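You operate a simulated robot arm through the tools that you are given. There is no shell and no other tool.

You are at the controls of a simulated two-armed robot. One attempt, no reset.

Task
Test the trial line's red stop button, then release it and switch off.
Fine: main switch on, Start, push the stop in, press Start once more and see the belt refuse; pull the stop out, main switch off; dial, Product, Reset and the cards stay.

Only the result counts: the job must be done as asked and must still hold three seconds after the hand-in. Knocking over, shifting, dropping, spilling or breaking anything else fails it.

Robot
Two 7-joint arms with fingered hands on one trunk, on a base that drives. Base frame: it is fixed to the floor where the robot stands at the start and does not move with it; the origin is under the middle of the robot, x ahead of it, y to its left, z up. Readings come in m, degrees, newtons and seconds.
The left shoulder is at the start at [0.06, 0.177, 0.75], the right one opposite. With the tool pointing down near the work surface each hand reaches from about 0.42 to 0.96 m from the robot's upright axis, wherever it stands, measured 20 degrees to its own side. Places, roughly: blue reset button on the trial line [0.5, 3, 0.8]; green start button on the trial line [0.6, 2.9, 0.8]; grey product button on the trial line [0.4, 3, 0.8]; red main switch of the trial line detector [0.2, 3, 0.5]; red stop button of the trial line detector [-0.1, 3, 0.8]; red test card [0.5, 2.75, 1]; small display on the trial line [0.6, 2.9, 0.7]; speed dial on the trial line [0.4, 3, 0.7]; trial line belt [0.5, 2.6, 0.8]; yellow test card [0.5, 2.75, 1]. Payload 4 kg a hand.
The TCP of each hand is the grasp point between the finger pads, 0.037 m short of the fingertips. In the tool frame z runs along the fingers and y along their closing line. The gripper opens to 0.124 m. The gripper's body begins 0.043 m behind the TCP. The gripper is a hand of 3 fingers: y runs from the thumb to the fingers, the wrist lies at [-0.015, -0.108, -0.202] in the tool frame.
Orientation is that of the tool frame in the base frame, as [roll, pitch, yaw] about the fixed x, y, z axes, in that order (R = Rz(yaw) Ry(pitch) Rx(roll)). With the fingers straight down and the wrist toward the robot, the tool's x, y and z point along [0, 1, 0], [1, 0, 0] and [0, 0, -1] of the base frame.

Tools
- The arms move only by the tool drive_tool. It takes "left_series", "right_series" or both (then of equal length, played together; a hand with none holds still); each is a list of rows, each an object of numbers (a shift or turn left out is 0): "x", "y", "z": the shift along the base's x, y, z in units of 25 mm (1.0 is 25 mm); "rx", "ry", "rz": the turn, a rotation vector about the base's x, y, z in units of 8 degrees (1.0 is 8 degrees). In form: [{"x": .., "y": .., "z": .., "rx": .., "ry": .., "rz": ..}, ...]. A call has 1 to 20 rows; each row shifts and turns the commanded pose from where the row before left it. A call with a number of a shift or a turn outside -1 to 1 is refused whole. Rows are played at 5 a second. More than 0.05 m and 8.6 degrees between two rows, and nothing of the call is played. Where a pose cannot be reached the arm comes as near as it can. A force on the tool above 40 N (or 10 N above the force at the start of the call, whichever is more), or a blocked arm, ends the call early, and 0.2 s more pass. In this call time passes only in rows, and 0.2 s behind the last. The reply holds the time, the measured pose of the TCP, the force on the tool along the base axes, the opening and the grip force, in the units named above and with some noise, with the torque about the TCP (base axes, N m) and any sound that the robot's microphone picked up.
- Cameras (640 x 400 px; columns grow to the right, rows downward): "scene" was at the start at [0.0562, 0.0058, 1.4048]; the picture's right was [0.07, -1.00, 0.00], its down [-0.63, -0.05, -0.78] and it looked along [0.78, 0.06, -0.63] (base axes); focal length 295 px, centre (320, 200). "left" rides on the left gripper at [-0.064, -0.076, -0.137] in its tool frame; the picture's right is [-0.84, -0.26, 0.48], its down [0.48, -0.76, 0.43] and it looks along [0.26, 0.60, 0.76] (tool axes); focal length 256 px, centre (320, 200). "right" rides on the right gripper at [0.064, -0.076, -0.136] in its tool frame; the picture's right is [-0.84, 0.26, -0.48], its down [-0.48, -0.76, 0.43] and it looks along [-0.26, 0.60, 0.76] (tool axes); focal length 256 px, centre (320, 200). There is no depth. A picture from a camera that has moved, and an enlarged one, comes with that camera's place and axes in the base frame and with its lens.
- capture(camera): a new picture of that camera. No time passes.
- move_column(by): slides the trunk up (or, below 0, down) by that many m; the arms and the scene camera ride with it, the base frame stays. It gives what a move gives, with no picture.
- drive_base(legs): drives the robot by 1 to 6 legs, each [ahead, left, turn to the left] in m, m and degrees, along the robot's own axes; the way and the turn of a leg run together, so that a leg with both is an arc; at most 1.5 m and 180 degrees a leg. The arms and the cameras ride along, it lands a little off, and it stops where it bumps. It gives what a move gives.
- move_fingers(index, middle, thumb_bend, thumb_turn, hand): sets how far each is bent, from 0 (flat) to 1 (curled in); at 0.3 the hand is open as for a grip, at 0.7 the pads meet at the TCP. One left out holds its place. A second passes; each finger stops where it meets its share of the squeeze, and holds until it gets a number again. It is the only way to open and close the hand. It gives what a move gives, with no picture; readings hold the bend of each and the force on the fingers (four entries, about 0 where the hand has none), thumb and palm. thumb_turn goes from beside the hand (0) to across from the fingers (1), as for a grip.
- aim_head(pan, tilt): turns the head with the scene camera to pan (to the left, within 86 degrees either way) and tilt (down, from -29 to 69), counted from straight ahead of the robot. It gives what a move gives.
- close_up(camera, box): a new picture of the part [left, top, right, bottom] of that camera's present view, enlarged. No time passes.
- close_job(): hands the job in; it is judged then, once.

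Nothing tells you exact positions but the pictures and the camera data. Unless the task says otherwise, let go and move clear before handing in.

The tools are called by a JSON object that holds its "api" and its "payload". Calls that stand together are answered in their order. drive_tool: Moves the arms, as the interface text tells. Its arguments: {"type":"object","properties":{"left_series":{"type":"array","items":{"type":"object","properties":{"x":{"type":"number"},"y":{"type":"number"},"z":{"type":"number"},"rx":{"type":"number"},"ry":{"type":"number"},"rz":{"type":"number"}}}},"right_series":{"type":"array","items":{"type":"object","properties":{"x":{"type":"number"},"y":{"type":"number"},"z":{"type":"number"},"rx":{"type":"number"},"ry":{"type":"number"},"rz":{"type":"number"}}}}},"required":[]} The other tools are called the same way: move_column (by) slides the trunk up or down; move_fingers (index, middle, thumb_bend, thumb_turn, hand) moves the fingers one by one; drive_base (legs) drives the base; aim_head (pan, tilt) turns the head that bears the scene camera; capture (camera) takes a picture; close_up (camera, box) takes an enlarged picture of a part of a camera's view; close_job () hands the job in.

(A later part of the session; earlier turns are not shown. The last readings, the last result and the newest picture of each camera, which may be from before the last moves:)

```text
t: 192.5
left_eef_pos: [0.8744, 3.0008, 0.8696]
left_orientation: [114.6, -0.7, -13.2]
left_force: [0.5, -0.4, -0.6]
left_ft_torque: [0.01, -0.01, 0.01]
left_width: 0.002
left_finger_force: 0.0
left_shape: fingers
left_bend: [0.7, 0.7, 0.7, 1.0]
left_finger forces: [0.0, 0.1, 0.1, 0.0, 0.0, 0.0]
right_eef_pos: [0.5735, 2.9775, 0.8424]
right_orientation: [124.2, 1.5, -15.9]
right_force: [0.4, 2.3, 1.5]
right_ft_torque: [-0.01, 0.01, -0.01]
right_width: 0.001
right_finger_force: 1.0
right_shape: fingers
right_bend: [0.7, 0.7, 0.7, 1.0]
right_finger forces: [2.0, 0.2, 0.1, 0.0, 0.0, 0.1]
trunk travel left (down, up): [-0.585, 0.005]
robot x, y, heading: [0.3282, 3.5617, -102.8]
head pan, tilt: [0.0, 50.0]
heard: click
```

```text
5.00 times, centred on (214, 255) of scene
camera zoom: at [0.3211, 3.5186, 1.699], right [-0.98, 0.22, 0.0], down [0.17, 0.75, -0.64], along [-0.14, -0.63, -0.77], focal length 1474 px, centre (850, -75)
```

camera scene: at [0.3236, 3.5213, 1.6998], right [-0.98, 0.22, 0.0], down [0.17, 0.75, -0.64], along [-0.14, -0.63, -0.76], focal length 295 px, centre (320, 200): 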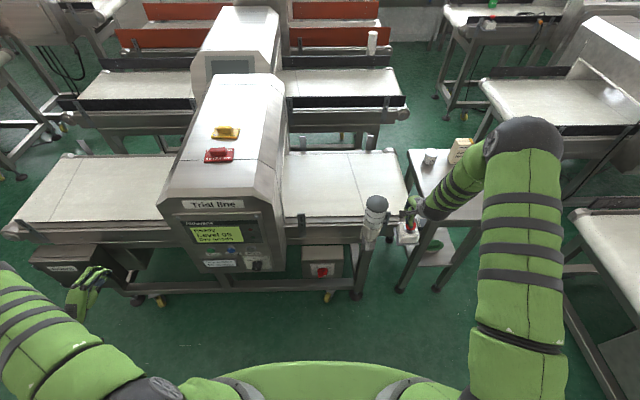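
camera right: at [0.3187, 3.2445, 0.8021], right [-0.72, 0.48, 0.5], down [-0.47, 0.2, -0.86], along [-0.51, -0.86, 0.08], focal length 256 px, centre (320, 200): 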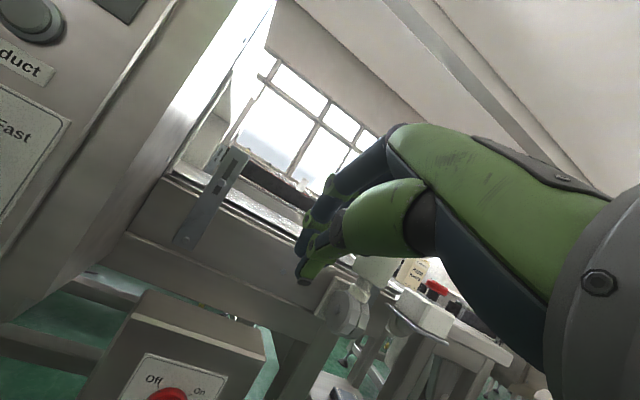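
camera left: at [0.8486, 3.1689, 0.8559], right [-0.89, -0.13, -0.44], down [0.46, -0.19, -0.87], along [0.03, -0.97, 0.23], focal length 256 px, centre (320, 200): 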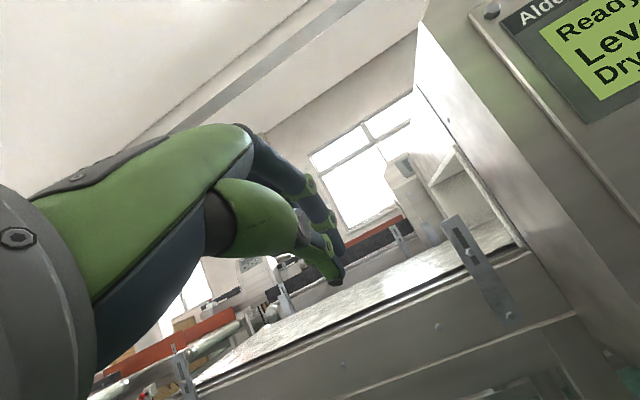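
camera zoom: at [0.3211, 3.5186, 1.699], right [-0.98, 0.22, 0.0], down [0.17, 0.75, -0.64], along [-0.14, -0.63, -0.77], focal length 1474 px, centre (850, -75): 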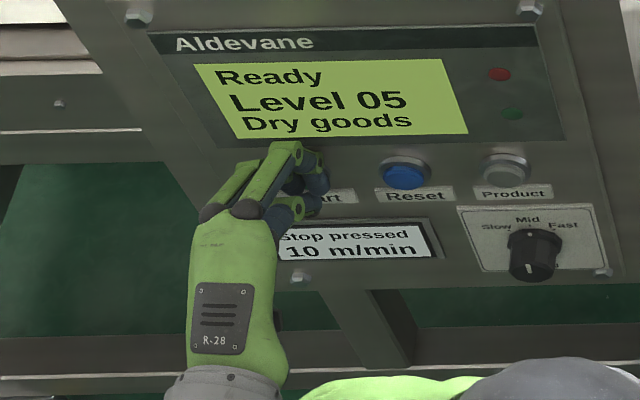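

A click was heard and the belt stays stopped ("Stop pressed"). I push one step deeper to make sure it is a full press.

{"api": "drive_tool", "payload": {"right_series": [{"x": -0.045, "y": -0.195}]}}

{"api": "close_up", "payload": {"camera": "scene", "box": [150, 165, 406, 325]}}

```text
t: 192.9
left_eef_pos: [0.8741, 3.0021, 0.8698]
left_orientation: [114.6, -0.8, -13.2]
left_force: [0.9, -0.1, -0.2]
left_ft_torque: [0.03, 0.01, 0.0]
left_width: 0.0018
left_finger_force: 0.0
left_shape: fingers
left_bend: [0.7, 0.7, 0.7, 1.0]
left_finger forces: [0.0, 0.1, 0.0, 0.1, 0.0, 0.0]
right_eef_pos: [0.5735, 2.9732, 0.8435]
right_orientation: [124.1, 1.5, -16.2]
right_force: [-2.0, 10.3, 4.9]
right_ft_torque: [-0.04, 0.04, -0.12]
right_width: 0.0
right_finger_force: 6.3
right_shape: fingers
right_bend: [0.71, 0.71, 0.7, 1.0]
right_finger forces: [7.4, 4.9, 0.0, 0.0, 0.0, 0.0]
trunk travel left (down, up): [-0.585, 0.005]
robot x, y, heading: [0.3316, 3.5632, -102.9]
head pan, tilt: [0.0, 50.0]
```

```text
2.50 times, centred on (278, 245) of scene
camera zoom: at [0.3208, 3.5198, 1.6992], right [-0.98, 0.22, 0.0], down [0.17, 0.75, -0.64], along [-0.14, -0.63, -0.77], focal length 737 px, centre (425, 88)
```

zoom: 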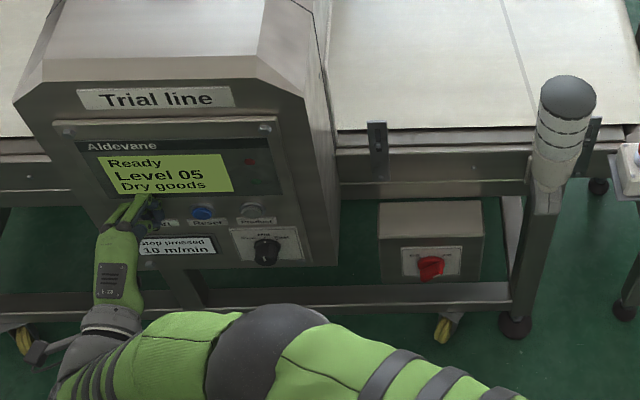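

The press is full and the belt refuses: no lamp, "Stop pressed" stays. I retreat and go back to the stop to pull it out.

{"api": "drive_tool", "payload": {"right_series": [{"x": 0.15, "y": 0.6}, {"x": 0.2, "y": 0.9}, {"x": 0.2, "y": 0.9}, {"x": 0.1, "y": 0.9}, {"x": -0.5, "y": 0.9}, {"x": -0.95, "y": 0.2}, {"x": -0.95, "y": 0.1}, {"x": -0.95}, {"x": -0.95}, {"x": -0.95}, {"x": -0.95}, {"x": -0.95}, {"x": -0.95}, {"x": -0.97, "y": 0.2, "z": -0.3}, {"x": -0.97, "y": 0.2, "z": -0.3}, {"x": -0.97, "y": 0.2, "z": -0.3}, {"x": -0.97, "y": 0.2, "z": -0.3}, {"x": -0.97, "y": 0.2, "z": -0.3}, {"x": -0.97, "y": 0.2, "z": -0.3}, {"x": -0.97, "y": 0.2, "z": -0.3}]}}

{"api": "close_up", "payload": {"camera": "scene", "box": [150, 165, 406, 325]}}

{"api": "drive_tool", "payload": {"right_series": [{"y": 0.25, "x": -0.4, "z": 0.3, "rx": 0.975, "ry": -0.22}, {"y": 0.25, "x": -0.4, "z": 0.3, "rx": 0.975, "ry": -0.22}, {"y": 0.25, "x": -0.4, "z": 0.3, "rx": 0.975, "ry": -0.22}, {"y": 0.25, "x": -0.4, "z": 0.3, "rx": 0.975, "ry": -0.22}, {"y": 0.25, "x": -0.4, "z": 0.3, "rx": 0.975, "ry": -0.22}, {"y": 0.25, "x": -0.4, "z": 0.3, "rx": 0.975, "ry": -0.22}, {"y": 0.25, "x": -0.4, "z": 0.3, "rx": 0.975, "ry": -0.22}]}}

```text
t: 197.1
left_eef_pos: [0.8734, 3.0017, 0.869]
left_orientation: [114.6, -0.7, -13.1]
left_force: [-1.1, 0.2, 0.0]
left_ft_torque: [0.0, -0.03, 0.0]
left_width: 0.0019
left_finger_force: 0.0
left_shape: fingers
left_bend: [0.7, 0.7, 0.7, 1.0]
left_finger forces: [0.1, 0.0, 0.1, 0.1, 0.1, 0.0]
right_eef_pos: [0.2168, 3.1195, 0.7908]
right_orientation: [124.1, 1.5, -16.1]
right_force: [0.2, -0.9, 0.4]
right_ft_torque: [0.03, 0.02, 0.0]
right_width: 0.002
right_finger_force: 0.1
right_shape: fingers
right_bend: [0.7, 0.7, 0.7, 1.0]
right_finger forces: [0.0, 0.0, 0.0, 0.0, 0.0, 0.1]
trunk travel left (down, up): [-0.585, 0.005]
robot x, y, heading: [0.333, 3.5651, -103.0]
head pan, tilt: [0.0, 50.0]
```

```text
2.50 times, centred on (278, 245) of scene
camera zoom: at [0.3207, 3.5182, 1.699], right [-0.98, 0.22, 0.0], down [0.17, 0.75, -0.64], along [-0.14, -0.63, -0.77], focal length 737 px, centre (425, 88)
```

zoom: 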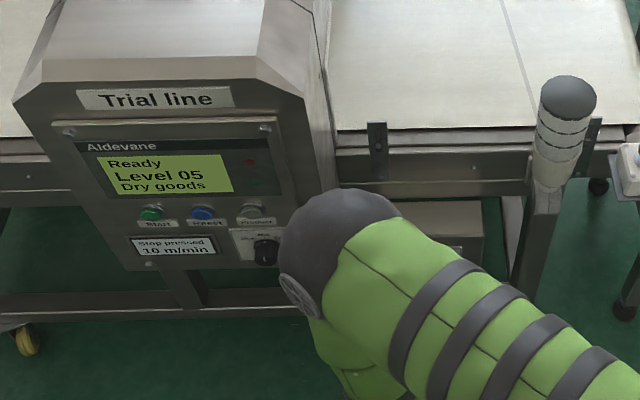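

```text
t: 198.7
left_eef_pos: [0.8742, 3.0006, 0.8691]
left_orientation: [114.5, -0.8, -13.1]
left_force: [1.0, -0.6, 0.0]
left_ft_torque: [-0.01, -0.02, -0.02]
left_width: 0.0021
left_finger_force: 0.0
left_shape: fingers
left_bend: [0.7, 0.7, 0.7, 1.0]
left_finger forces: [0.0, 0.0, 0.0, 0.0, 0.1, 0.1]
right_eef_pos: [0.1461, 3.1644, 0.8417]
right_orientation: [-179.7, 3.8, -13.4]
right_force: [-0.4, 0.4, 0.6]
right_ft_torque: [0.04, -0.02, -0.01]
right_width: 0.0021
right_finger_force: 0.1
right_shape: fingers
right_bend: [0.7, 0.7, 0.7, 1.0]
right_finger forces: [0.0, 0.0, 0.0, 0.1, 0.1, 0.1]
trunk travel left (down, up): [-0.585, 0.005]
robot x, y, heading: [0.3292, 3.5655, -102.8]
head pan, tilt: [0.0, 50.0]
```

The belt seam has not moved; the refusal is confirmed. I go back west beside the stop and open the fingers part way for gripping the mushroom.

{"api": "drive_tool", "payload": {"right_series": [{"x": -0.9, "y": 0.1, "z": 1}, {"x": -0.9, "y": 0.1, "z": 1}, {"x": -0.9, "y": 0.1, "z": 1}, {"x": -0.9, "y": 0.1, "z": 1}, {"x": -0.98, "y": 0.1}, {"x": -0.98, "y": 0.1}, {"x": -0.98, "y": 0.1}, {"x": -0.98, "y": 0.1}, {"x": -0.98, "y": 0.1}, {"x": -0.98}, {"x": -0.98}]}}

{"api": "move_fingers", "payload": {"hand": "right", "index": 0.47, "middle": 0.47, "thumb_bend": 0.47, "thumb_turn": 1}}

{"api": "drive_tool", "payload": {"right_series": [{"x": -0.09, "y": -0.99, "z": 0.2}, {"x": -0.09, "y": -0.99}, {"x": -0.09, "y": -0.99}, {"x": -0.09, "y": -0.99}, {"x": -0.09, "y": -0.99}, {"x": -0.09, "y": -0.99}, {"x": -0.09, "y": -0.99}, {"x": -0.09, "y": -0.99}]}}

{"api": "close_up", "payload": {"camera": "right", "box": [150, 130, 422, 300]}}

{"api": "close_up", "payload": {"camera": "scene", "box": [346, 170, 506, 270]}}

```text
t: 201.1
left_eef_pos: [0.8739, 3.0023, 0.8695]
left_orientation: [114.6, -0.7, -13.2]
left_force: [-0.2, 0.0, 0.5]
left_ft_torque: [0.0, -0.02, 0.0]
left_width: 0.002
left_finger_force: 0.1
left_shape: fingers
left_bend: [0.7, 0.7, 0.7, 1.0]
left_finger forces: [0.0, 0.1, 0.0, 0.0, 0.1, 0.1]
right_eef_pos: [-0.1157, 3.1838, 0.9408]
right_orientation: [-179.8, 3.7, -13.4]
right_force: [0.3, 0.4, 0.3]
right_ft_torque: [0.02, 0.01, 0.01]
right_width: 0.0021
right_finger_force: 0.0
right_shape: fingers
right_bend: [0.7, 0.7, 0.7, 1.0]
right_finger forces: [0.1, 0.1, 0.1, 0.0, 0.1, 0.0]
right hand out of reach, approached as far as the arm can: row 4
trunk travel left (down, up): [-0.585, 0.005]
robot x, y, heading: [0.3315, 3.5661, -102.9]
head pan, tilt: [0.0, 50.0]
```

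```text
t: 202.1
left_eef_pos: [0.8752, 3.0007, 0.8691]
left_orientation: [114.6, -0.7, -13.1]
left_force: [0.3, -0.1, 0.8]
left_ft_torque: [-0.03, -0.02, 0.03]
left_width: 0.0018
left_finger_force: 0.0
left_shape: fingers
left_bend: [0.7, 0.7, 0.7, 1.0]
left_finger forces: [0.0, 0.0, 0.1, 0.1, 0.0, 0.0]
right_eef_pos: [-0.1147, 3.1832, 0.9401]
right_orientation: [-179.8, 3.7, -13.4]
right_force: [0.1, -0.2, -0.5]
right_ft_torque: [0.0, -0.01, 0.02]
right_width: 0.071
right_finger_force: 0.1
right_shape: fingers
right_bend: [0.47, 0.47, 0.47, 1.0]
right_finger forces: [0.0, 0.0, 0.1, 0.1, 0.0, 0.1]
trunk travel left (down, up): [-0.585, 0.005]
robot x, y, heading: [0.3318, 3.5645, -102.9]
head pan, tilt: [0.0, 50.0]
```

```text
t: 203.9
left_eef_pos: [0.8749, 3.0011, 0.8682]
left_orientation: [114.7, -0.7, -13.1]
left_force: [-0.1, -0.2, 0.3]
left_ft_torque: [0.01, 0.0, -0.01]
left_width: 0.0019
left_finger_force: 0.0
left_shape: fingers
left_bend: [0.7, 0.7, 0.7, 1.0]
left_finger forces: [0.0, 0.0, 0.0, 0.0, 0.0, 0.1]
right_eef_pos: [-0.1328, 2.9843, 0.9462]
right_orientation: [-179.8, 3.7, -13.4]
right_force: [0.3, -0.2, 0.5]
right_ft_torque: [0.02, -0.02, 0.01]
right_width: 0.0712
right_finger_force: 0.0
right_shape: fingers
right_bend: [0.47, 0.47, 0.47, 1.0]
right_finger forces: [0.0, 0.0, 0.0, 0.0, 0.0, 0.0]
trunk travel left (down, up): [-0.585, 0.005]
robot x, y, heading: [0.3306, 3.5661, -102.7]
head pan, tilt: [0.0, 50.0]
```

```text
2.35 times, centred on (286, 215) of right
camera zoom: at [-0.0459, 3.0398, 1.0784], right [-0.84, -0.06, 0.53], down [-0.32, 0.86, -0.4], along [-0.43, -0.51, -0.74], focal length 602 px, centre (400, 165)
```

zoom: 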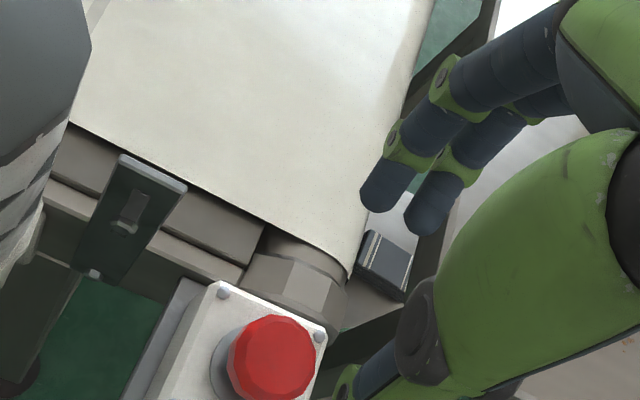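

```text
4.00 times, centred on (426, 220) of scene
camera zoom: at [0.3209, 3.5178, 1.699], right [-0.98, 0.22, 0.0], down [0.17, 0.75, -0.64], along [-0.14, -0.63, -0.77], focal length 1179 px, centre (-104, 120)
```

zoom: 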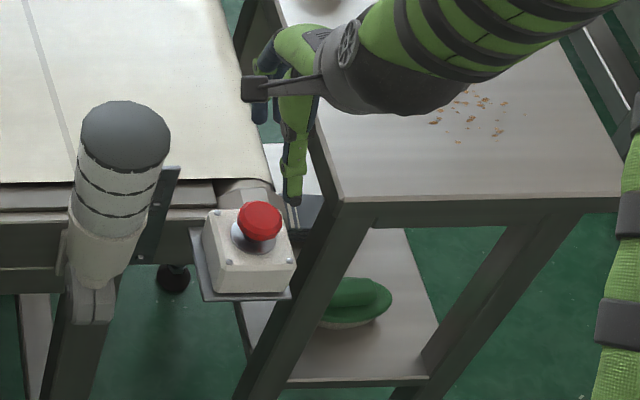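

The open hand is over the mushroom. I descend, first to just above the head level, then check.

{"api": "drive_tool", "payload": {"right_series": [{"z": -0.9, "x": -0.1}, {"z": -0.9}, {"z": -0.9}, {"z": -0.6}]}}

{"api": "close_up", "payload": {"camera": "right", "box": [150, 130, 422, 300]}}

{"api": "close_up", "payload": {"camera": "scene", "box": [366, 180, 462, 240]}}

```text
t: 204.9
left_eef_pos: [0.8738, 3.0011, 0.8686]
left_orientation: [114.7, -0.8, -13.0]
left_force: [0.3, 0.1, -0.3]
left_ft_torque: [0.02, -0.02, 0.0]
left_width: 0.0017
left_finger_force: 0.0
left_shape: fingers
left_bend: [0.7, 0.7, 0.7, 1.0]
left_finger forces: [0.0, 0.0, 0.1, 0.0, 0.0, 0.1]
right_eef_pos: [-0.1363, 2.9827, 0.8634]
right_orientation: [-179.9, 3.7, -13.4]
right_force: [-0.2, -0.7, -0.4]
right_ft_torque: [0.0, 0.02, 0.01]
right_width: 0.0713
right_finger_force: 0.0
right_shape: fingers
right_bend: [0.47, 0.47, 0.47, 1.0]
right_finger forces: [0.0, 0.1, 0.1, 0.0, 0.0, 0.0]
trunk travel left (down, up): [-0.585, 0.005]
robot x, y, heading: [0.331, 3.5618, -102.9]
head pan, tilt: [0.0, 50.0]
```

```text
2.35 times, centred on (286, 215) of right
camera zoom: at [-0.0481, 3.0388, 0.9959], right [-0.84, -0.06, 0.53], down [-0.32, 0.86, -0.4], along [-0.43, -0.51, -0.74], focal length 602 px, centre (400, 165)
```

zoom: 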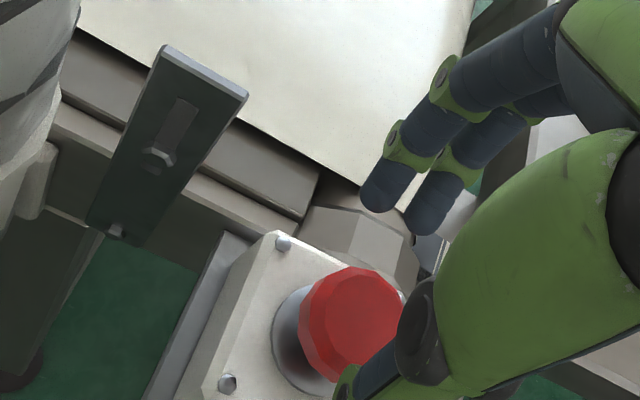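

```text
6.67 times, centred on (414, 210) of scene
camera zoom: at [0.3208, 3.518, 1.699], right [-0.98, 0.22, 0.0], down [0.17, 0.75, -0.64], along [-0.14, -0.63, -0.77], focal length 1965 px, centre (-307, 133)
```

zoom: 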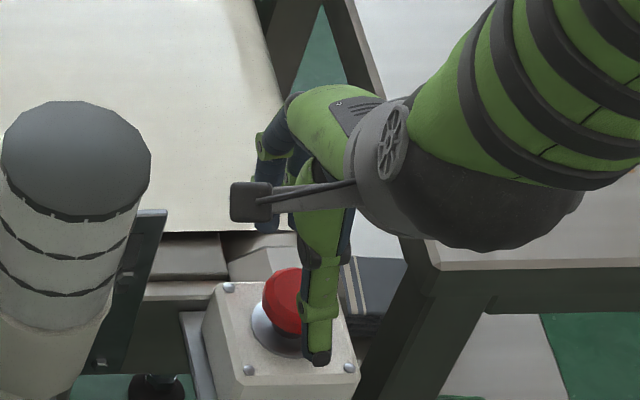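

The hand is about 8 mm too far west; I correct and descend carefully until the fingertips are beside the head.

{"api": "drive_tool", "payload": {"right_series": [{"x": 0.32, "y": 0.08}, {"z": -0.3}, {"z": -0.3}]}}

{"api": "close_up", "payload": {"camera": "right", "box": [150, 130, 422, 300]}}

{"api": "close_up", "payload": {"camera": "scene", "box": [366, 180, 462, 240]}}

```text
t: 205.7
left_eef_pos: [0.875, 3.0012, 0.869]
left_orientation: [114.6, -0.7, -13.0]
left_force: [-0.4, 1.0, -0.3]
left_ft_torque: [0.01, 0.02, 0.03]
left_width: 0.0016
left_finger_force: 0.1
left_shape: fingers
left_bend: [0.7, 0.7, 0.7, 1.0]
left_finger forces: [0.0, 0.0, 0.1, 0.1, 0.0, 0.0]
right_eef_pos: [-0.1273, 2.9855, 0.8492]
right_orientation: [-179.8, 3.7, -13.3]
right_force: [-0.5, 0.0, 0.6]
right_ft_torque: [0.0, 0.0, 0.0]
right_width: 0.0714
right_finger_force: 0.0
right_shape: fingers
right_bend: [0.47, 0.47, 0.47, 1.0]
right_finger forces: [0.0, 0.0, 0.1, 0.0, 0.0, 0.0]
trunk travel left (down, up): [-0.585, 0.005]
robot x, y, heading: [0.3314, 3.5648, -102.7]
head pan, tilt: [0.0, 50.0]
```

```text
2.35 times, centred on (286, 215) of right
camera zoom: at [-0.0396, 3.0419, 0.9809], right [-0.84, -0.06, 0.53], down [-0.32, 0.86, -0.4], along [-0.43, -0.51, -0.74], focal length 602 px, centre (400, 165)
```

zoom: 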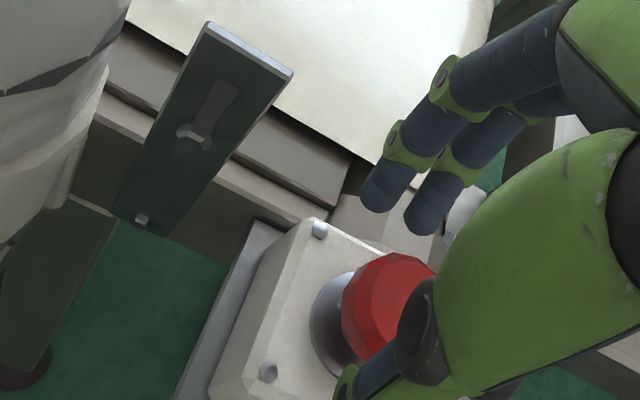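

```text
6.67 times, centred on (414, 210) of scene
camera zoom: at [0.3209, 3.5182, 1.699], right [-0.98, 0.22, 0.0], down [0.17, 0.75, -0.64], along [-0.14, -0.63, -0.77], focal length 1965 px, centre (-307, 133)
```

zoom: 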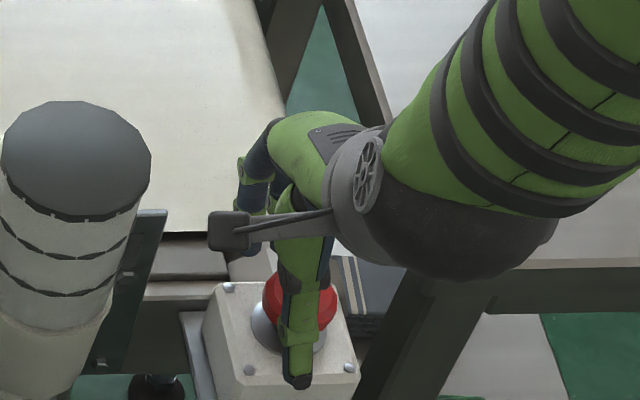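

Thumb and fingers straddle the head well. I descend about 10 mm more, then close.

{"api": "drive_tool", "payload": {"right_series": [{"z": -0.2}, {"z": -0.2}]}}

{"api": "close_up", "payload": {"camera": "right", "box": [150, 130, 422, 300]}}

{"api": "close_up", "payload": {"camera": "scene", "box": [366, 180, 462, 240]}}

```text
t: 206.3
left_eef_pos: [0.8746, 3.0021, 0.8688]
left_orientation: [114.5, -0.7, -13.0]
left_force: [0.0, 0.2, 0.3]
left_ft_torque: [0.02, 0.0, 0.01]
left_width: 0.0017
left_finger_force: 0.0
left_shape: fingers
left_bend: [0.7, 0.7, 0.7, 1.0]
left_finger forces: [0.0, 0.1, 0.0, 0.1, 0.0, 0.0]
right_eef_pos: [-0.1284, 2.9848, 0.8376]
right_orientation: [-179.8, 3.7, -13.4]
right_force: [0.0, -0.3, 0.5]
right_ft_torque: [-0.05, 0.02, 0.01]
right_width: 0.0713
right_finger_force: 0.0
right_shape: fingers
right_bend: [0.47, 0.47, 0.47, 1.0]
right_finger forces: [0.0, 0.1, 0.1, 0.1, 0.1, 0.1]
trunk travel left (down, up): [-0.585, 0.005]
robot x, y, heading: [0.329, 3.5665, -102.5]
head pan, tilt: [0.0, 50.0]
```

```text
2.35 times, centred on (286, 215) of right
camera zoom: at [-0.0396, 3.0421, 0.9706], right [-0.84, -0.07, 0.53], down [-0.32, 0.86, -0.4], along [-0.43, -0.51, -0.74], focal length 602 px, centre (400, 165)
```

zoom: 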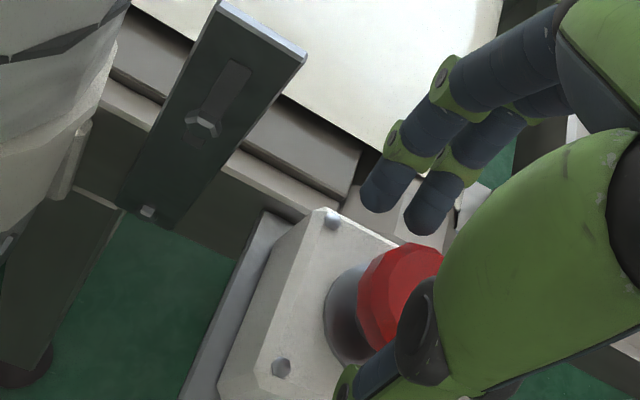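

```text
6.67 times, centred on (414, 210) of scene
camera zoom: at [0.3208, 3.5182, 1.699], right [-0.98, 0.22, 0.0], down [0.17, 0.75, -0.64], along [-0.14, -0.63, -0.77], focal length 1965 px, centre (-307, 133)
```

zoom: 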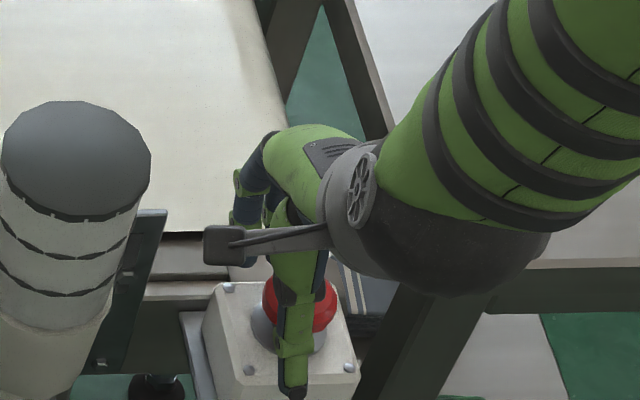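

Tips are about level with the head. I go 5 mm lower and close the hand around it.

{"api": "drive_tool", "payload": {"right_series": [{"z": -0.2}]}}

{"api": "move_fingers", "payload": {"hand": "right", "index": 0.72, "middle": 0.72, "thumb_bend": 0.72}}

{"api": "close_up", "payload": {"camera": "right", "box": [150, 130, 422, 300]}}

{"api": "close_up", "payload": {"camera": "scene", "box": [366, 180, 462, 240]}}

```text
t: 206.7
left_eef_pos: [0.8753, 3.0013, 0.8697]
left_orientation: [114.5, -0.8, -12.9]
left_force: [-1.1, 0.2, -0.1]
left_ft_torque: [-0.03, 0.0, 0.01]
left_width: 0.0019
left_finger_force: 0.0
left_shape: fingers
left_bend: [0.7, 0.7, 0.7, 1.0]
left_finger forces: [0.0, 0.0, 0.1, 0.0, 0.1, 0.1]
right_eef_pos: [-0.1279, 2.9864, 0.8337]
right_orientation: [-179.9, 3.7, -13.4]
right_force: [-0.7, 0.0, 0.5]
right_ft_torque: [-0.01, -0.02, 0.02]
right_width: 0.0713
right_finger_force: 0.0
right_shape: fingers
right_bend: [0.47, 0.47, 0.47, 1.0]
right_finger forces: [0.0, 0.0, 0.0, 0.0, 0.1, 0.0]
trunk travel left (down, up): [-0.585, 0.005]
robot x, y, heading: [0.3317, 3.5644, -102.9]
head pan, tilt: [0.0, 50.0]
```

```text
t: 207.7
left_eef_pos: [0.8752, 3.0007, 0.8682]
left_orientation: [114.7, -0.7, -13.1]
left_force: [1.2, 0.6, -0.3]
left_ft_torque: [-0.02, -0.02, 0.04]
left_width: 0.0019
left_finger_force: 0.1
left_shape: fingers
left_bend: [0.7, 0.7, 0.7, 1.0]
left_finger forces: [0.1, 0.0, 0.0, 0.0, 0.0, 0.0]
right_eef_pos: [-0.1266, 2.985, 0.8352]
right_orientation: [-179.9, 3.7, -13.3]
right_force: [6.8, -8.4, 2.3]
right_ft_torque: [-0.5, -0.12, 0.1]
right_width: 0.0135
right_finger_force: 16.6
right_shape: fingers
right_bend: [0.66, 0.56, 0.67, 1.0]
right_finger forces: [9.6, 12.4, 0.0, 0.1, 11.9, 0.1]
trunk travel left (down, up): [-0.585, 0.005]
robot x, y, heading: [0.33, 3.5631, -102.8]
head pan, tilt: [0.0, 50.0]
```

```text
2.35 times, centred on (286, 215) of right
camera zoom: at [-0.0388, 3.0413, 0.9666], right [-0.84, -0.07, 0.53], down [-0.32, 0.86, -0.4], along [-0.43, -0.51, -0.74], focal length 602 px, centre (400, 165)
```

zoom: 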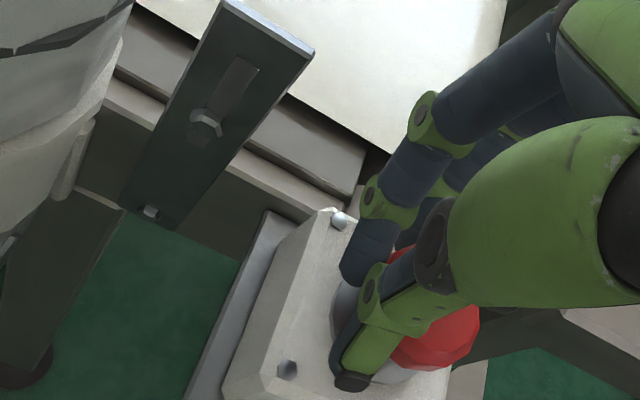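

```text
6.67 times, centred on (414, 210) of scene
camera zoom: at [0.3218, 3.5176, 1.699], right [-0.98, 0.22, 0.0], down [0.17, 0.75, -0.64], along [-0.14, -0.63, -0.77], focal length 1965 px, centre (-307, 133)
```

zoom: 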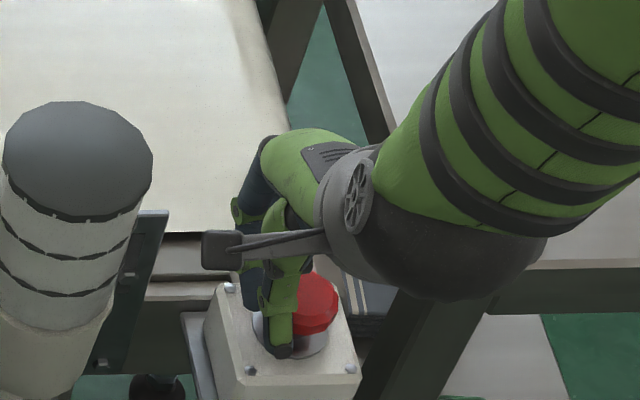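

The hand was too far east: thumb and index slid past the head. I reopen, shift 12 mm west and close again.

{"api": "move_fingers", "payload": {"hand": "right", "index": 0.47, "middle": 0.47, "thumb_bend": 0.47}}

{"api": "drive_tool", "payload": {"right_series": [{"x": -0.5, "y": 0.1}, {"z": 0.02}]}}

{"api": "move_fingers", "payload": {"hand": "right", "index": 0.72, "middle": 0.72, "thumb_bend": 0.72}}

{"api": "close_up", "payload": {"camera": "right", "box": [150, 130, 422, 300]}}

{"api": "close_up", "payload": {"camera": "scene", "box": [366, 180, 462, 240]}}

```text
t: 208.7
left_eef_pos: [0.8748, 3.0014, 0.8698]
left_orientation: [114.6, -0.8, -13.0]
left_force: [0.6, 0.1, -0.1]
left_ft_torque: [0.0, -0.02, 0.02]
left_width: 0.0021
left_finger_force: 0.1
left_shape: fingers
left_bend: [0.7, 0.7, 0.7, 1.0]
left_finger forces: [0.1, 0.0, 0.1, 0.0, 0.1, 0.0]
right_eef_pos: [-0.1278, 2.9853, 0.8335]
right_orientation: [-179.7, 3.7, -13.3]
right_force: [0.4, 0.0, -0.8]
right_ft_torque: [-0.02, -0.02, 0.0]
right_width: 0.0711
right_finger_force: 0.0
right_shape: fingers
right_bend: [0.47, 0.47, 0.47, 1.0]
right_finger forces: [0.1, 0.1, 0.1, 0.0, 0.1, 0.1]
trunk travel left (down, up): [-0.585, 0.005]
robot x, y, heading: [0.3294, 3.5613, -102.6]
head pan, tilt: [0.0, 50.0]
```

```text
t: 209.3
left_eef_pos: [0.8745, 2.9999, 0.8692]
left_orientation: [114.6, -0.7, -13.1]
left_force: [-1.3, 0.2, -0.3]
left_ft_torque: [-0.03, -0.02, 0.0]
left_width: 0.0019
left_finger_force: 0.1
left_shape: fingers
left_bend: [0.7, 0.7, 0.7, 1.0]
left_finger forces: [0.0, 0.0, 0.1, 0.0, 0.0, 0.0]
right_eef_pos: [-0.141, 2.9879, 0.8347]
right_orientation: [-179.9, 3.7, -13.4]
right_force: [-0.4, 0.3, -0.6]
right_ft_torque: [-0.02, -0.01, 0.02]
right_width: 0.0713
right_finger_force: 0.1
right_shape: fingers
right_bend: [0.47, 0.47, 0.47, 1.0]
right_finger forces: [0.1, 0.0, 0.0, 0.0, 0.1, 0.1]
trunk travel left (down, up): [-0.585, 0.005]
robot x, y, heading: [0.3345, 3.5631, -102.7]
head pan, tilt: [0.0, 50.0]
```

```text
t: 210.3
left_eef_pos: [0.8738, 3.0005, 0.8705]
left_orientation: [114.6, -0.8, -13.1]
left_force: [-1.3, 0.7, 0.1]
left_ft_torque: [-0.03, -0.04, 0.02]
left_width: 0.0022
left_finger_force: 0.2
left_shape: fingers
left_bend: [0.7, 0.7, 0.7, 1.0]
left_finger forces: [0.0, 0.0, 0.0, 0.0, 0.0, 0.0]
right_eef_pos: [-0.1424, 2.9878, 0.8356]
right_orientation: [-179.9, 3.7, -13.4]
right_force: [-3.9, -4.1, 5.0]
right_ft_torque: [-0.49, 0.2, -0.12]
right_width: 0.0391
right_finger_force: 22.0
right_shape: fingers
right_bend: [0.57, 0.57, 0.63, 1.0]
right_finger forces: [11.1, 12.9, 0.1, 0.0, 20.2, 0.0]
trunk travel left (down, up): [-0.585, 0.005]
robot x, y, heading: [0.33, 3.5641, -102.8]
head pan, tilt: [0.0, 50.0]
```

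```text
2.35 times, centred on (286, 215) of right
camera zoom: at [-0.0531, 3.0437, 0.9673], right [-0.84, -0.06, 0.54], down [-0.32, 0.86, -0.4], along [-0.43, -0.51, -0.74], focal length 602 px, centre (400, 165)
```

zoom: 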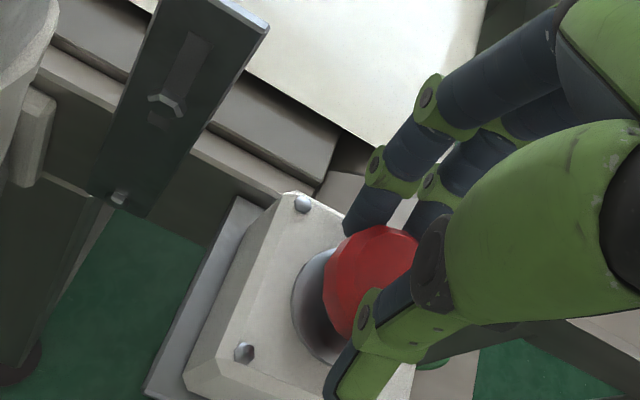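

```text
6.67 times, centred on (414, 210) of scene
camera zoom: at [0.3209, 3.5182, 1.6991], right [-0.98, 0.22, 0.0], down [0.17, 0.75, -0.64], along [-0.14, -0.63, -0.77], focal length 1965 px, centre (-307, 133)
```

zoom: 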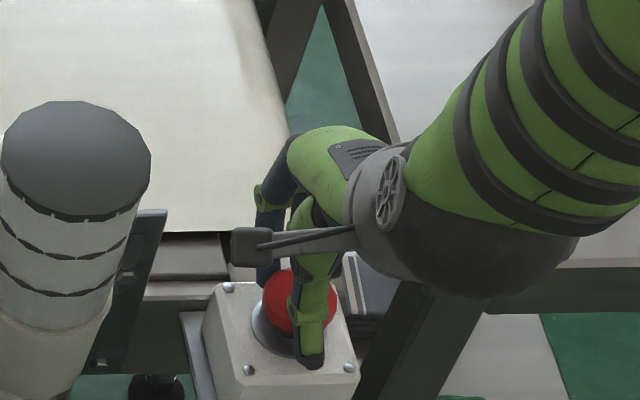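

A good three-finger grip: width 0.039 m, about 22 N. I pull straight up.

{"api": "drive_tool", "payload": {"right_series": [{"z": 0.2}, {"z": 0.2}, {"z": 0.2}]}}

{"api": "close_up", "payload": {"camera": "scene", "box": [366, 180, 462, 240]}}

{"api": "close_up", "payload": {"camera": "scene", "box": [150, 190, 310, 290]}}

```text
t: 211.1
left_eef_pos: [0.8745, 2.9999, 0.8689]
left_orientation: [114.6, -0.8, -13.1]
left_force: [0.0, 0.3, -0.8]
left_ft_torque: [-0.02, 0.0, 0.0]
left_width: 0.0021
left_finger_force: 0.1
left_shape: fingers
left_bend: [0.7, 0.7, 0.7, 1.0]
left_finger forces: [0.0, 0.0, 0.1, 0.0, 0.0, 0.0]
right_eef_pos: [-0.1401, 2.9898, 0.8458]
right_orientation: [-179.5, 3.6, -13.4]
right_force: [-5.6, -9.3, -17.1]
right_ft_torque: [-0.17, 0.12, -0.06]
right_width: 0.0369
right_finger_force: 19.0
right_shape: fingers
right_bend: [0.57, 0.57, 0.65, 1.0]
right_finger forces: [11.4, 12.8, 0.1, 0.0, 12.1, 0.0]
trunk travel left (down, up): [-0.585, 0.005]
robot x, y, heading: [0.3307, 3.5651, -103.1]
head pan, tilt: [0.0, 50.0]
```

```text
6.67 times, centred on (414, 210) of scene
camera zoom: at [0.3195, 3.5162, 1.6986], right [-0.98, 0.22, 0.0], down [0.17, 0.75, -0.64], along [-0.14, -0.63, -0.77], focal length 1965 px, centre (-307, 133)
```

zoom: 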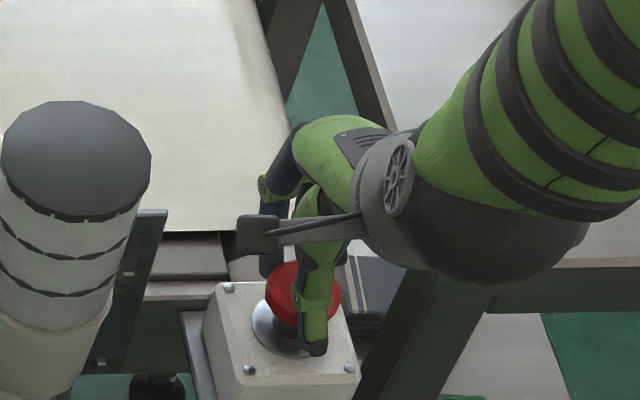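

```text
4.00 times, centred on (230, 240) of scene
camera zoom: at [0.3195, 3.5162, 1.6986], right [-0.98, 0.22, 0.0], down [0.17, 0.75, -0.64], along [-0.14, -0.63, -0.77], focal length 1179 px, centre (680, 40)
```

zoom: 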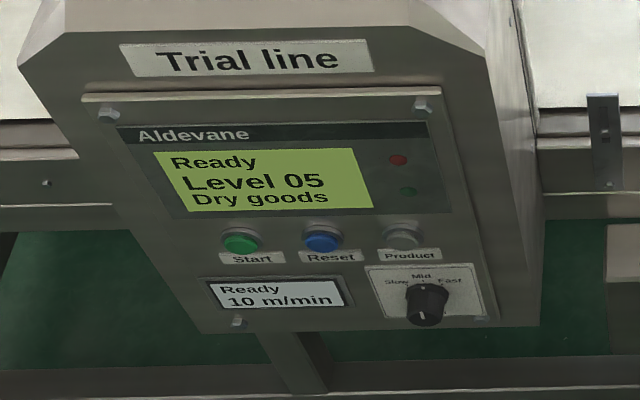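

The stop popped out: the display shows "Ready 10 m/min" again and the belt stays still. I open the hand and lift clear.

{"api": "move_fingers", "payload": {"hand": "right", "index": 0.42, "middle": 0.42, "thumb_bend": 0.42}}

{"api": "drive_tool", "payload": {"right_series": [{"z": 0.5}, {"z": 1}, {"z": 1}, {"z": 1}, {"z": 0.6}]}}

{"api": "close_up", "payload": {"camera": "scene", "box": [366, 180, 462, 240]}}

{"api": "close_up", "payload": {"camera": "scene", "box": [150, 190, 310, 290]}}

```text
t: 212.1
left_eef_pos: [0.8744, 3.0014, 0.8698]
left_orientation: [114.7, -0.7, -13.2]
left_force: [-0.5, -0.9, -0.3]
left_ft_torque: [0.04, 0.02, 0.0]
left_width: 0.0019
left_finger_force: 0.1
left_shape: fingers
left_bend: [0.7, 0.7, 0.7, 1.0]
left_finger forces: [0.1, 0.0, 0.0, 0.0, 0.0, 0.0]
right_eef_pos: [-0.1407, 2.9882, 0.8481]
right_orientation: [-179.8, 3.8, -13.3]
right_force: [0.1, -0.1, 0.4]
right_ft_torque: [0.0, 0.05, -0.02]
right_width: 0.0868
right_finger_force: 0.0
right_shape: fingers
right_bend: [0.42, 0.42, 0.42, 0.99]
right_finger forces: [0.1, 0.0, 0.0, 0.0, 0.0, 0.0]
trunk travel left (down, up): [-0.585, 0.005]
robot x, y, heading: [0.3305, 3.5667, -102.9]
head pan, tilt: [0.0, 50.0]
```

```text
t: 213.3
left_eef_pos: [0.8743, 3.0012, 0.8694]
left_orientation: [114.6, -0.8, -13.0]
left_force: [-0.1, 0.9, -0.1]
left_ft_torque: [0.0, 0.02, 0.0]
left_width: 0.0018
left_finger_force: 0.2
left_shape: fingers
left_bend: [0.7, 0.7, 0.7, 1.0]
left_finger forces: [0.1, 0.0, 0.0, 0.0, 0.0, 0.0]
right_eef_pos: [-0.1408, 2.9878, 0.9524]
right_orientation: [-179.8, 3.7, -13.4]
right_force: [0.7, 0.8, 0.0]
right_ft_torque: [-0.01, -0.01, -0.02]
right_width: 0.0868
right_finger_force: 0.1
right_shape: fingers
right_bend: [0.42, 0.42, 0.42, 0.99]
right_finger forces: [0.0, 0.0, 0.0, 0.0, 0.0, 0.0]
trunk travel left (down, up): [-0.585, 0.005]
robot x, y, heading: [0.329, 3.5658, -102.8]
head pan, tilt: [0.0, 50.0]
```

```text
6.67 times, centred on (414, 210) of scene
camera zoom: at [0.3211, 3.5185, 1.699], right [-0.98, 0.22, 0.0], down [0.17, 0.75, -0.64], along [-0.14, -0.63, -0.77], focal length 1965 px, centre (-307, 133)
```

zoom: 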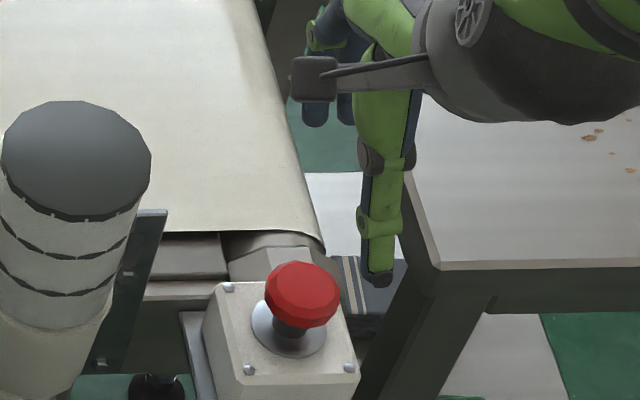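

```text
4.00 times, centred on (230, 240) of scene
camera zoom: at [0.3211, 3.5185, 1.699], right [-0.98, 0.22, 0.0], down [0.17, 0.75, -0.64], along [-0.14, -0.63, -0.77], focal length 1179 px, centre (680, 40)
```

zoom: 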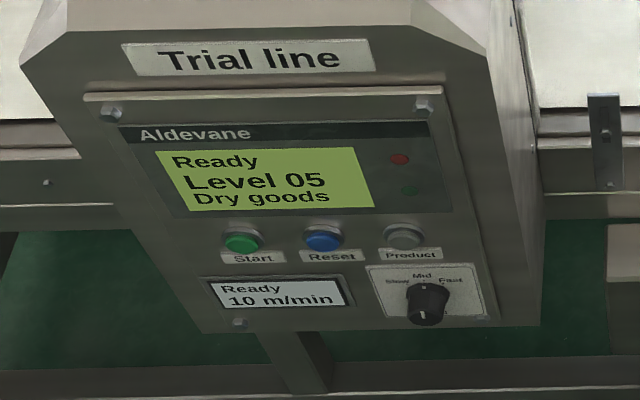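

The stop is out and the state is Ready. Next the main switch: I bring the right hand back north, close it, and return east; the left hand moves slightly further off.

{"api": "drive_tool", "payload": {"right_series": [{"x": 0.12, "y": 0.98}, {"x": 0.12, "y": 0.98}, {"x": 0.12, "y": 0.98}, {"x": 0.12, "y": 0.98}, {"x": 0.12, "y": 0.98}, {"x": 0.12, "y": 0.98}, {"x": 0.12, "y": 0.98}, {"x": 0.12, "y": 0.95}], "left_series": [{"x": 0.5, "y": 0.2}, {"x": 0.5, "y": 0.2}, {"x": 0.5, "y": 0.2}, {"x": 0.5, "y": 0.2}, {"x": 0.5, "y": 0.2}, {"x": 0.5, "y": 0.2}, {"x": 0.5, "y": 0.2}, {"x": 0.5, "y": 0.2}]}}

{"api": "move_fingers", "payload": {"hand": "right", "index": 0.7, "middle": 0.7, "thumb_bend": 0.7, "thumb_turn": 1}}

{"api": "drive_tool", "payload": {"right_series": [{"x": 0.98}, {"x": 0.98}, {"x": 0.98, "y": -0.1}, {"x": 0.98, "y": -0.1}, {"x": 0.98, "y": -0.1}, {"x": 0.98, "y": -0.1}, {"x": 0.98, "y": -0.1}, {"x": 0.9, "y": -0.1, "z": -1}, {"x": 0.9, "y": -0.1, "z": -1}, {"x": 0.9, "y": -0.1, "z": -1}, {"x": 0.9, "y": -0.1, "z": -1}]}}

{"api": "drive_tool", "payload": {"right_series": [{"y": -0.25, "x": 0.4, "z": -0.3, "rx": -0.975, "ry": 0.22}, {"y": -0.25, "x": 0.4, "z": -0.3, "rx": -0.975, "ry": 0.22}, {"y": -0.25, "x": 0.4, "z": -0.3, "rx": -0.975, "ry": 0.22}, {"y": -0.25, "x": 0.4, "z": -0.3, "rx": -0.975, "ry": 0.22}, {"y": -0.25, "x": 0.4, "z": -0.3, "rx": -0.975, "ry": 0.22}, {"y": -0.25, "x": 0.4, "z": -0.3, "rx": -0.975, "ry": 0.22}, {"y": -0.25, "x": 0.4, "z": -0.3, "rx": -0.975, "ry": 0.22}]}}

{"api": "capture", "payload": {"camera": "scene"}}

```text
t: 215.1
left_eef_pos: [0.9735, 3.0409, 0.8677]
left_orientation: [114.7, -0.7, -13.1]
left_force: [-0.2, 0.6, -0.1]
left_ft_torque: [-0.02, -0.04, 0.02]
left_width: 0.0019
left_finger_force: 0.0
left_shape: fingers
left_bend: [0.7, 0.7, 0.7, 1.0]
left_finger forces: [0.1, 0.0, 0.0, 0.0, 0.1, 0.0]
right_eef_pos: [-0.118, 3.1841, 0.9512]
right_orientation: [-179.9, 3.7, -13.4]
right_force: [0.2, -0.2, -0.6]
right_ft_torque: [-0.01, 0.01, 0.0]
right_width: 0.0867
right_finger_force: 0.0
right_shape: fingers
right_bend: [0.42, 0.42, 0.42, 0.99]
right_finger forces: [0.0, 0.1, 0.1, 0.0, 0.0, 0.1]
trunk travel left (down, up): [-0.585, 0.005]
robot x, y, heading: [0.3311, 3.5642, -102.8]
head pan, tilt: [0.0, 50.0]
```

```text
t: 216.1
left_eef_pos: [0.9733, 3.0413, 0.8692]
left_orientation: [114.5, -0.7, -13.0]
left_force: [-0.5, -0.2, -0.9]
left_ft_torque: [-0.01, 0.0, 0.02]
left_width: 0.002
left_finger_force: 0.0
left_shape: fingers
left_bend: [0.7, 0.7, 0.7, 1.0]
left_finger forces: [0.0, 0.0, 0.0, 0.0, 0.0, 0.1]
right_eef_pos: [-0.1188, 3.1836, 0.9519]
right_orientation: [-179.8, 3.8, -13.4]
right_force: [-0.5, -0.2, 0.2]
right_ft_torque: [0.01, 0.0, -0.02]
right_width: 0.0021
right_finger_force: 0.1
right_shape: fingers
right_bend: [0.7, 0.7, 0.7, 1.0]
right_finger forces: [0.0, 0.0, 0.0, 0.0, 0.0, 0.1]
trunk travel left (down, up): [-0.585, 0.005]
robot x, y, heading: [0.3331, 3.5681, -102.7]
head pan, tilt: [0.0, 50.0]
```

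```text
t: 218.5
left_eef_pos: [0.9737, 3.0409, 0.8675]
left_orientation: [114.8, -0.7, -13.0]
left_force: [0.0, -0.2, -0.5]
left_ft_torque: [0.01, -0.01, -0.03]
left_width: 0.0018
left_finger_force: 0.0
left_shape: fingers
left_bend: [0.7, 0.7, 0.7, 1.0]
left_finger forces: [0.0, 0.0, 0.0, 0.1, 0.0, 0.0]
right_eef_pos: [0.145, 3.1546, 0.85]
right_orientation: [-179.8, 3.7, -13.5]
right_force: [0.2, -0.2, 0.5]
right_ft_torque: [-0.01, 0.01, 0.02]
right_width: 0.002
right_finger_force: 0.1
right_shape: fingers
right_bend: [0.7, 0.7, 0.7, 1.0]
right_finger forces: [0.0, 0.0, 0.0, 0.0, 0.1, 0.1]
right hand out of reach, approached as far as the arm can: row 5
trunk travel left (down, up): [-0.585, 0.005]
robot x, y, heading: [0.3339, 3.5671, -102.5]
head pan, tilt: [0.0, 50.0]
```

```text
t: 220.1
left_eef_pos: [0.9751, 3.0406, 0.868]
left_orientation: [114.7, -0.8, -12.9]
left_force: [0.2, -0.5, -0.8]
left_ft_torque: [0.01, -0.03, 0.0]
left_width: 0.0019
left_finger_force: 0.2
left_shape: fingers
left_bend: [0.7, 0.7, 0.7, 1.0]
left_finger forces: [0.0, 0.0, 0.1, 0.1, 0.0, 0.0]
right_eef_pos: [0.2157, 3.1126, 0.7997]
right_orientation: [124.1, 1.5, -16.2]
right_force: [0.7, 0.4, 0.4]
right_ft_torque: [0.05, -0.01, -0.01]
right_width: 0.0021
right_finger_force: 0.0
right_shape: fingers
right_bend: [0.7, 0.7, 0.7, 1.0]
right_finger forces: [0.0, 0.0, 0.0, 0.1, 0.0, 0.0]
trunk travel left (down, up): [-0.585, 0.005]
robot x, y, heading: [0.3287, 3.5645, -102.9]
head pan, tilt: [0.0, 50.0]
```

```text
taken
camera scene: at [0.3212, 3.5182, 1.6991], right [-0.98, 0.22, 0.0], down [0.17, 0.75, -0.64], along [-0.14, -0.63, -0.77], focal length 295 px, centre (320, 200)
```

scene: 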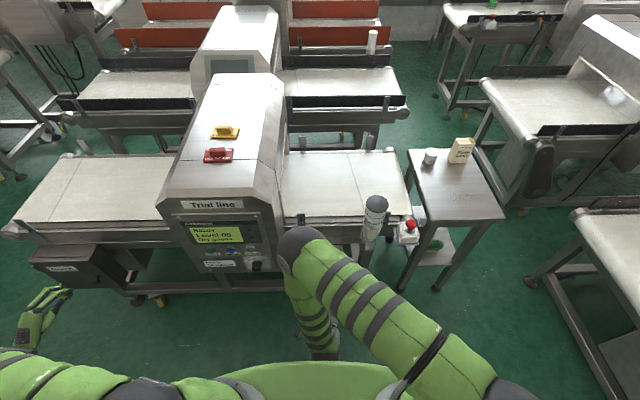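

All well. I lower the trunk 0.2 m and move the right hand to the west side of the switch.

{"api": "move_column", "payload": {"by": -0.2}}

{"api": "drive_tool", "payload": {"right_series": [{"x": -0.9, "y": -0.1, "z": -0.55}, {"x": -0.9, "y": -0.1, "z": -0.55}, {"x": -0.9, "y": -0.1, "z": -0.55}, {"x": -0.9, "y": -0.1, "z": -0.5}]}}

{"api": "capture", "payload": {"camera": "right"}}

{"api": "close_up", "payload": {"camera": "scene", "box": [240, 190, 400, 290]}}

```text
t: 222.3
left_eef_pos: [0.9723, 3.0407, 0.6687]
left_orientation: [114.6, -0.8, -13.0]
left_force: [-0.4, -0.5, 0.0]
left_ft_torque: [-0.01, -0.04, -0.03]
left_width: 0.0015
left_finger_force: 0.2
left_shape: fingers
left_bend: [0.7, 0.7, 0.7, 1.0]
left_finger forces: [0.1, 0.0, 0.0, 0.1, 0.0, 0.0]
right_eef_pos: [0.2145, 3.1118, 0.5998]
right_orientation: [124.1, 1.6, -16.1]
right_force: [0.9, -0.1, -0.4]
right_ft_torque: [0.0, 0.02, 0.01]
right_width: 0.0021
right_finger_force: 0.1
right_shape: fingers
right_bend: [0.7, 0.7, 0.7, 1.0]
right_finger forces: [0.0, 0.0, 0.1, 0.0, 0.0, 0.0]
trunk travel left (down, up): [-0.385, 0.205]
robot x, y, heading: [0.3311, 3.5636, -102.7]
head pan, tilt: [0.0, 50.0]
```

```text
t: 223.3
left_eef_pos: [0.9739, 3.0405, 0.6689]
left_orientation: [114.5, -0.8, -13.1]
left_force: [-0.8, 0.4, -0.2]
left_ft_torque: [0.02, 0.0, 0.01]
left_width: 0.0019
left_finger_force: 0.1
left_shape: fingers
left_bend: [0.7, 0.7, 0.7, 1.0]
left_finger forces: [0.0, 0.0, 0.0, 0.0, 0.0, 0.0]
right_eef_pos: [0.1236, 3.1034, 0.5449]
right_orientation: [124.2, 1.5, -16.1]
right_force: [-0.4, 0.6, -0.7]
right_ft_torque: [0.02, 0.0, 0.0]
right_width: 0.0024
right_finger_force: 0.1
right_shape: fingers
right_bend: [0.7, 0.7, 0.7, 1.0]
right_finger forces: [0.0, 0.0, 0.1, 0.1, 0.0, 0.0]
trunk travel left (down, up): [-0.385, 0.205]
robot x, y, heading: [0.3311, 3.5627, -102.5]
head pan, tilt: [0.0, 50.0]
```

```text
taken
camera right: at [0.2298, 3.2344, 0.5579], right [-0.72, 0.47, 0.51], down [-0.47, 0.2, -0.86], along [-0.51, -0.86, 0.07], focal length 256 px, centre (320, 200)
```

right: 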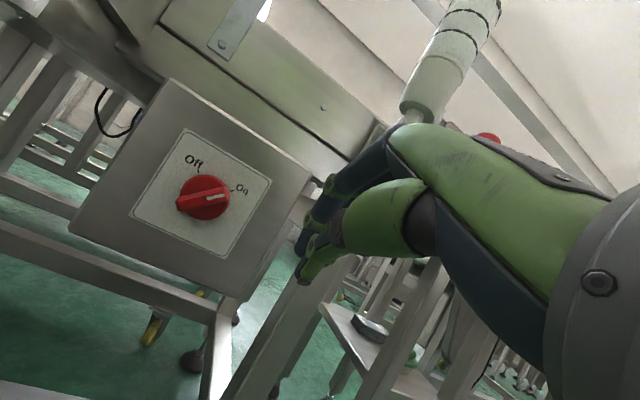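

```text
4.00 times, centred on (320, 240) of scene
camera zoom: at [0.321, 3.5183, 1.4991], right [-0.98, 0.22, 0.0], down [0.17, 0.75, -0.64], along [-0.14, -0.63, -0.77], focal length 1179 px, centre (320, 40)
```

zoom: 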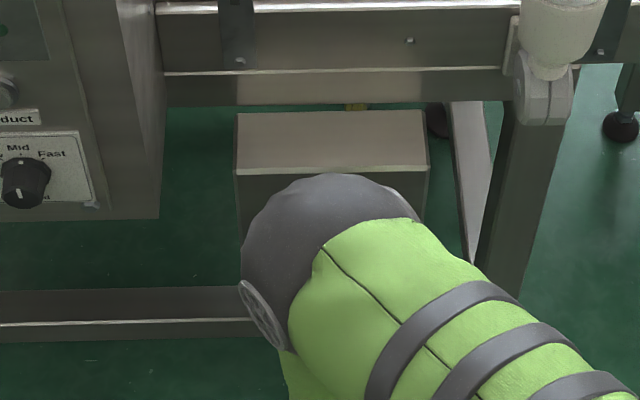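

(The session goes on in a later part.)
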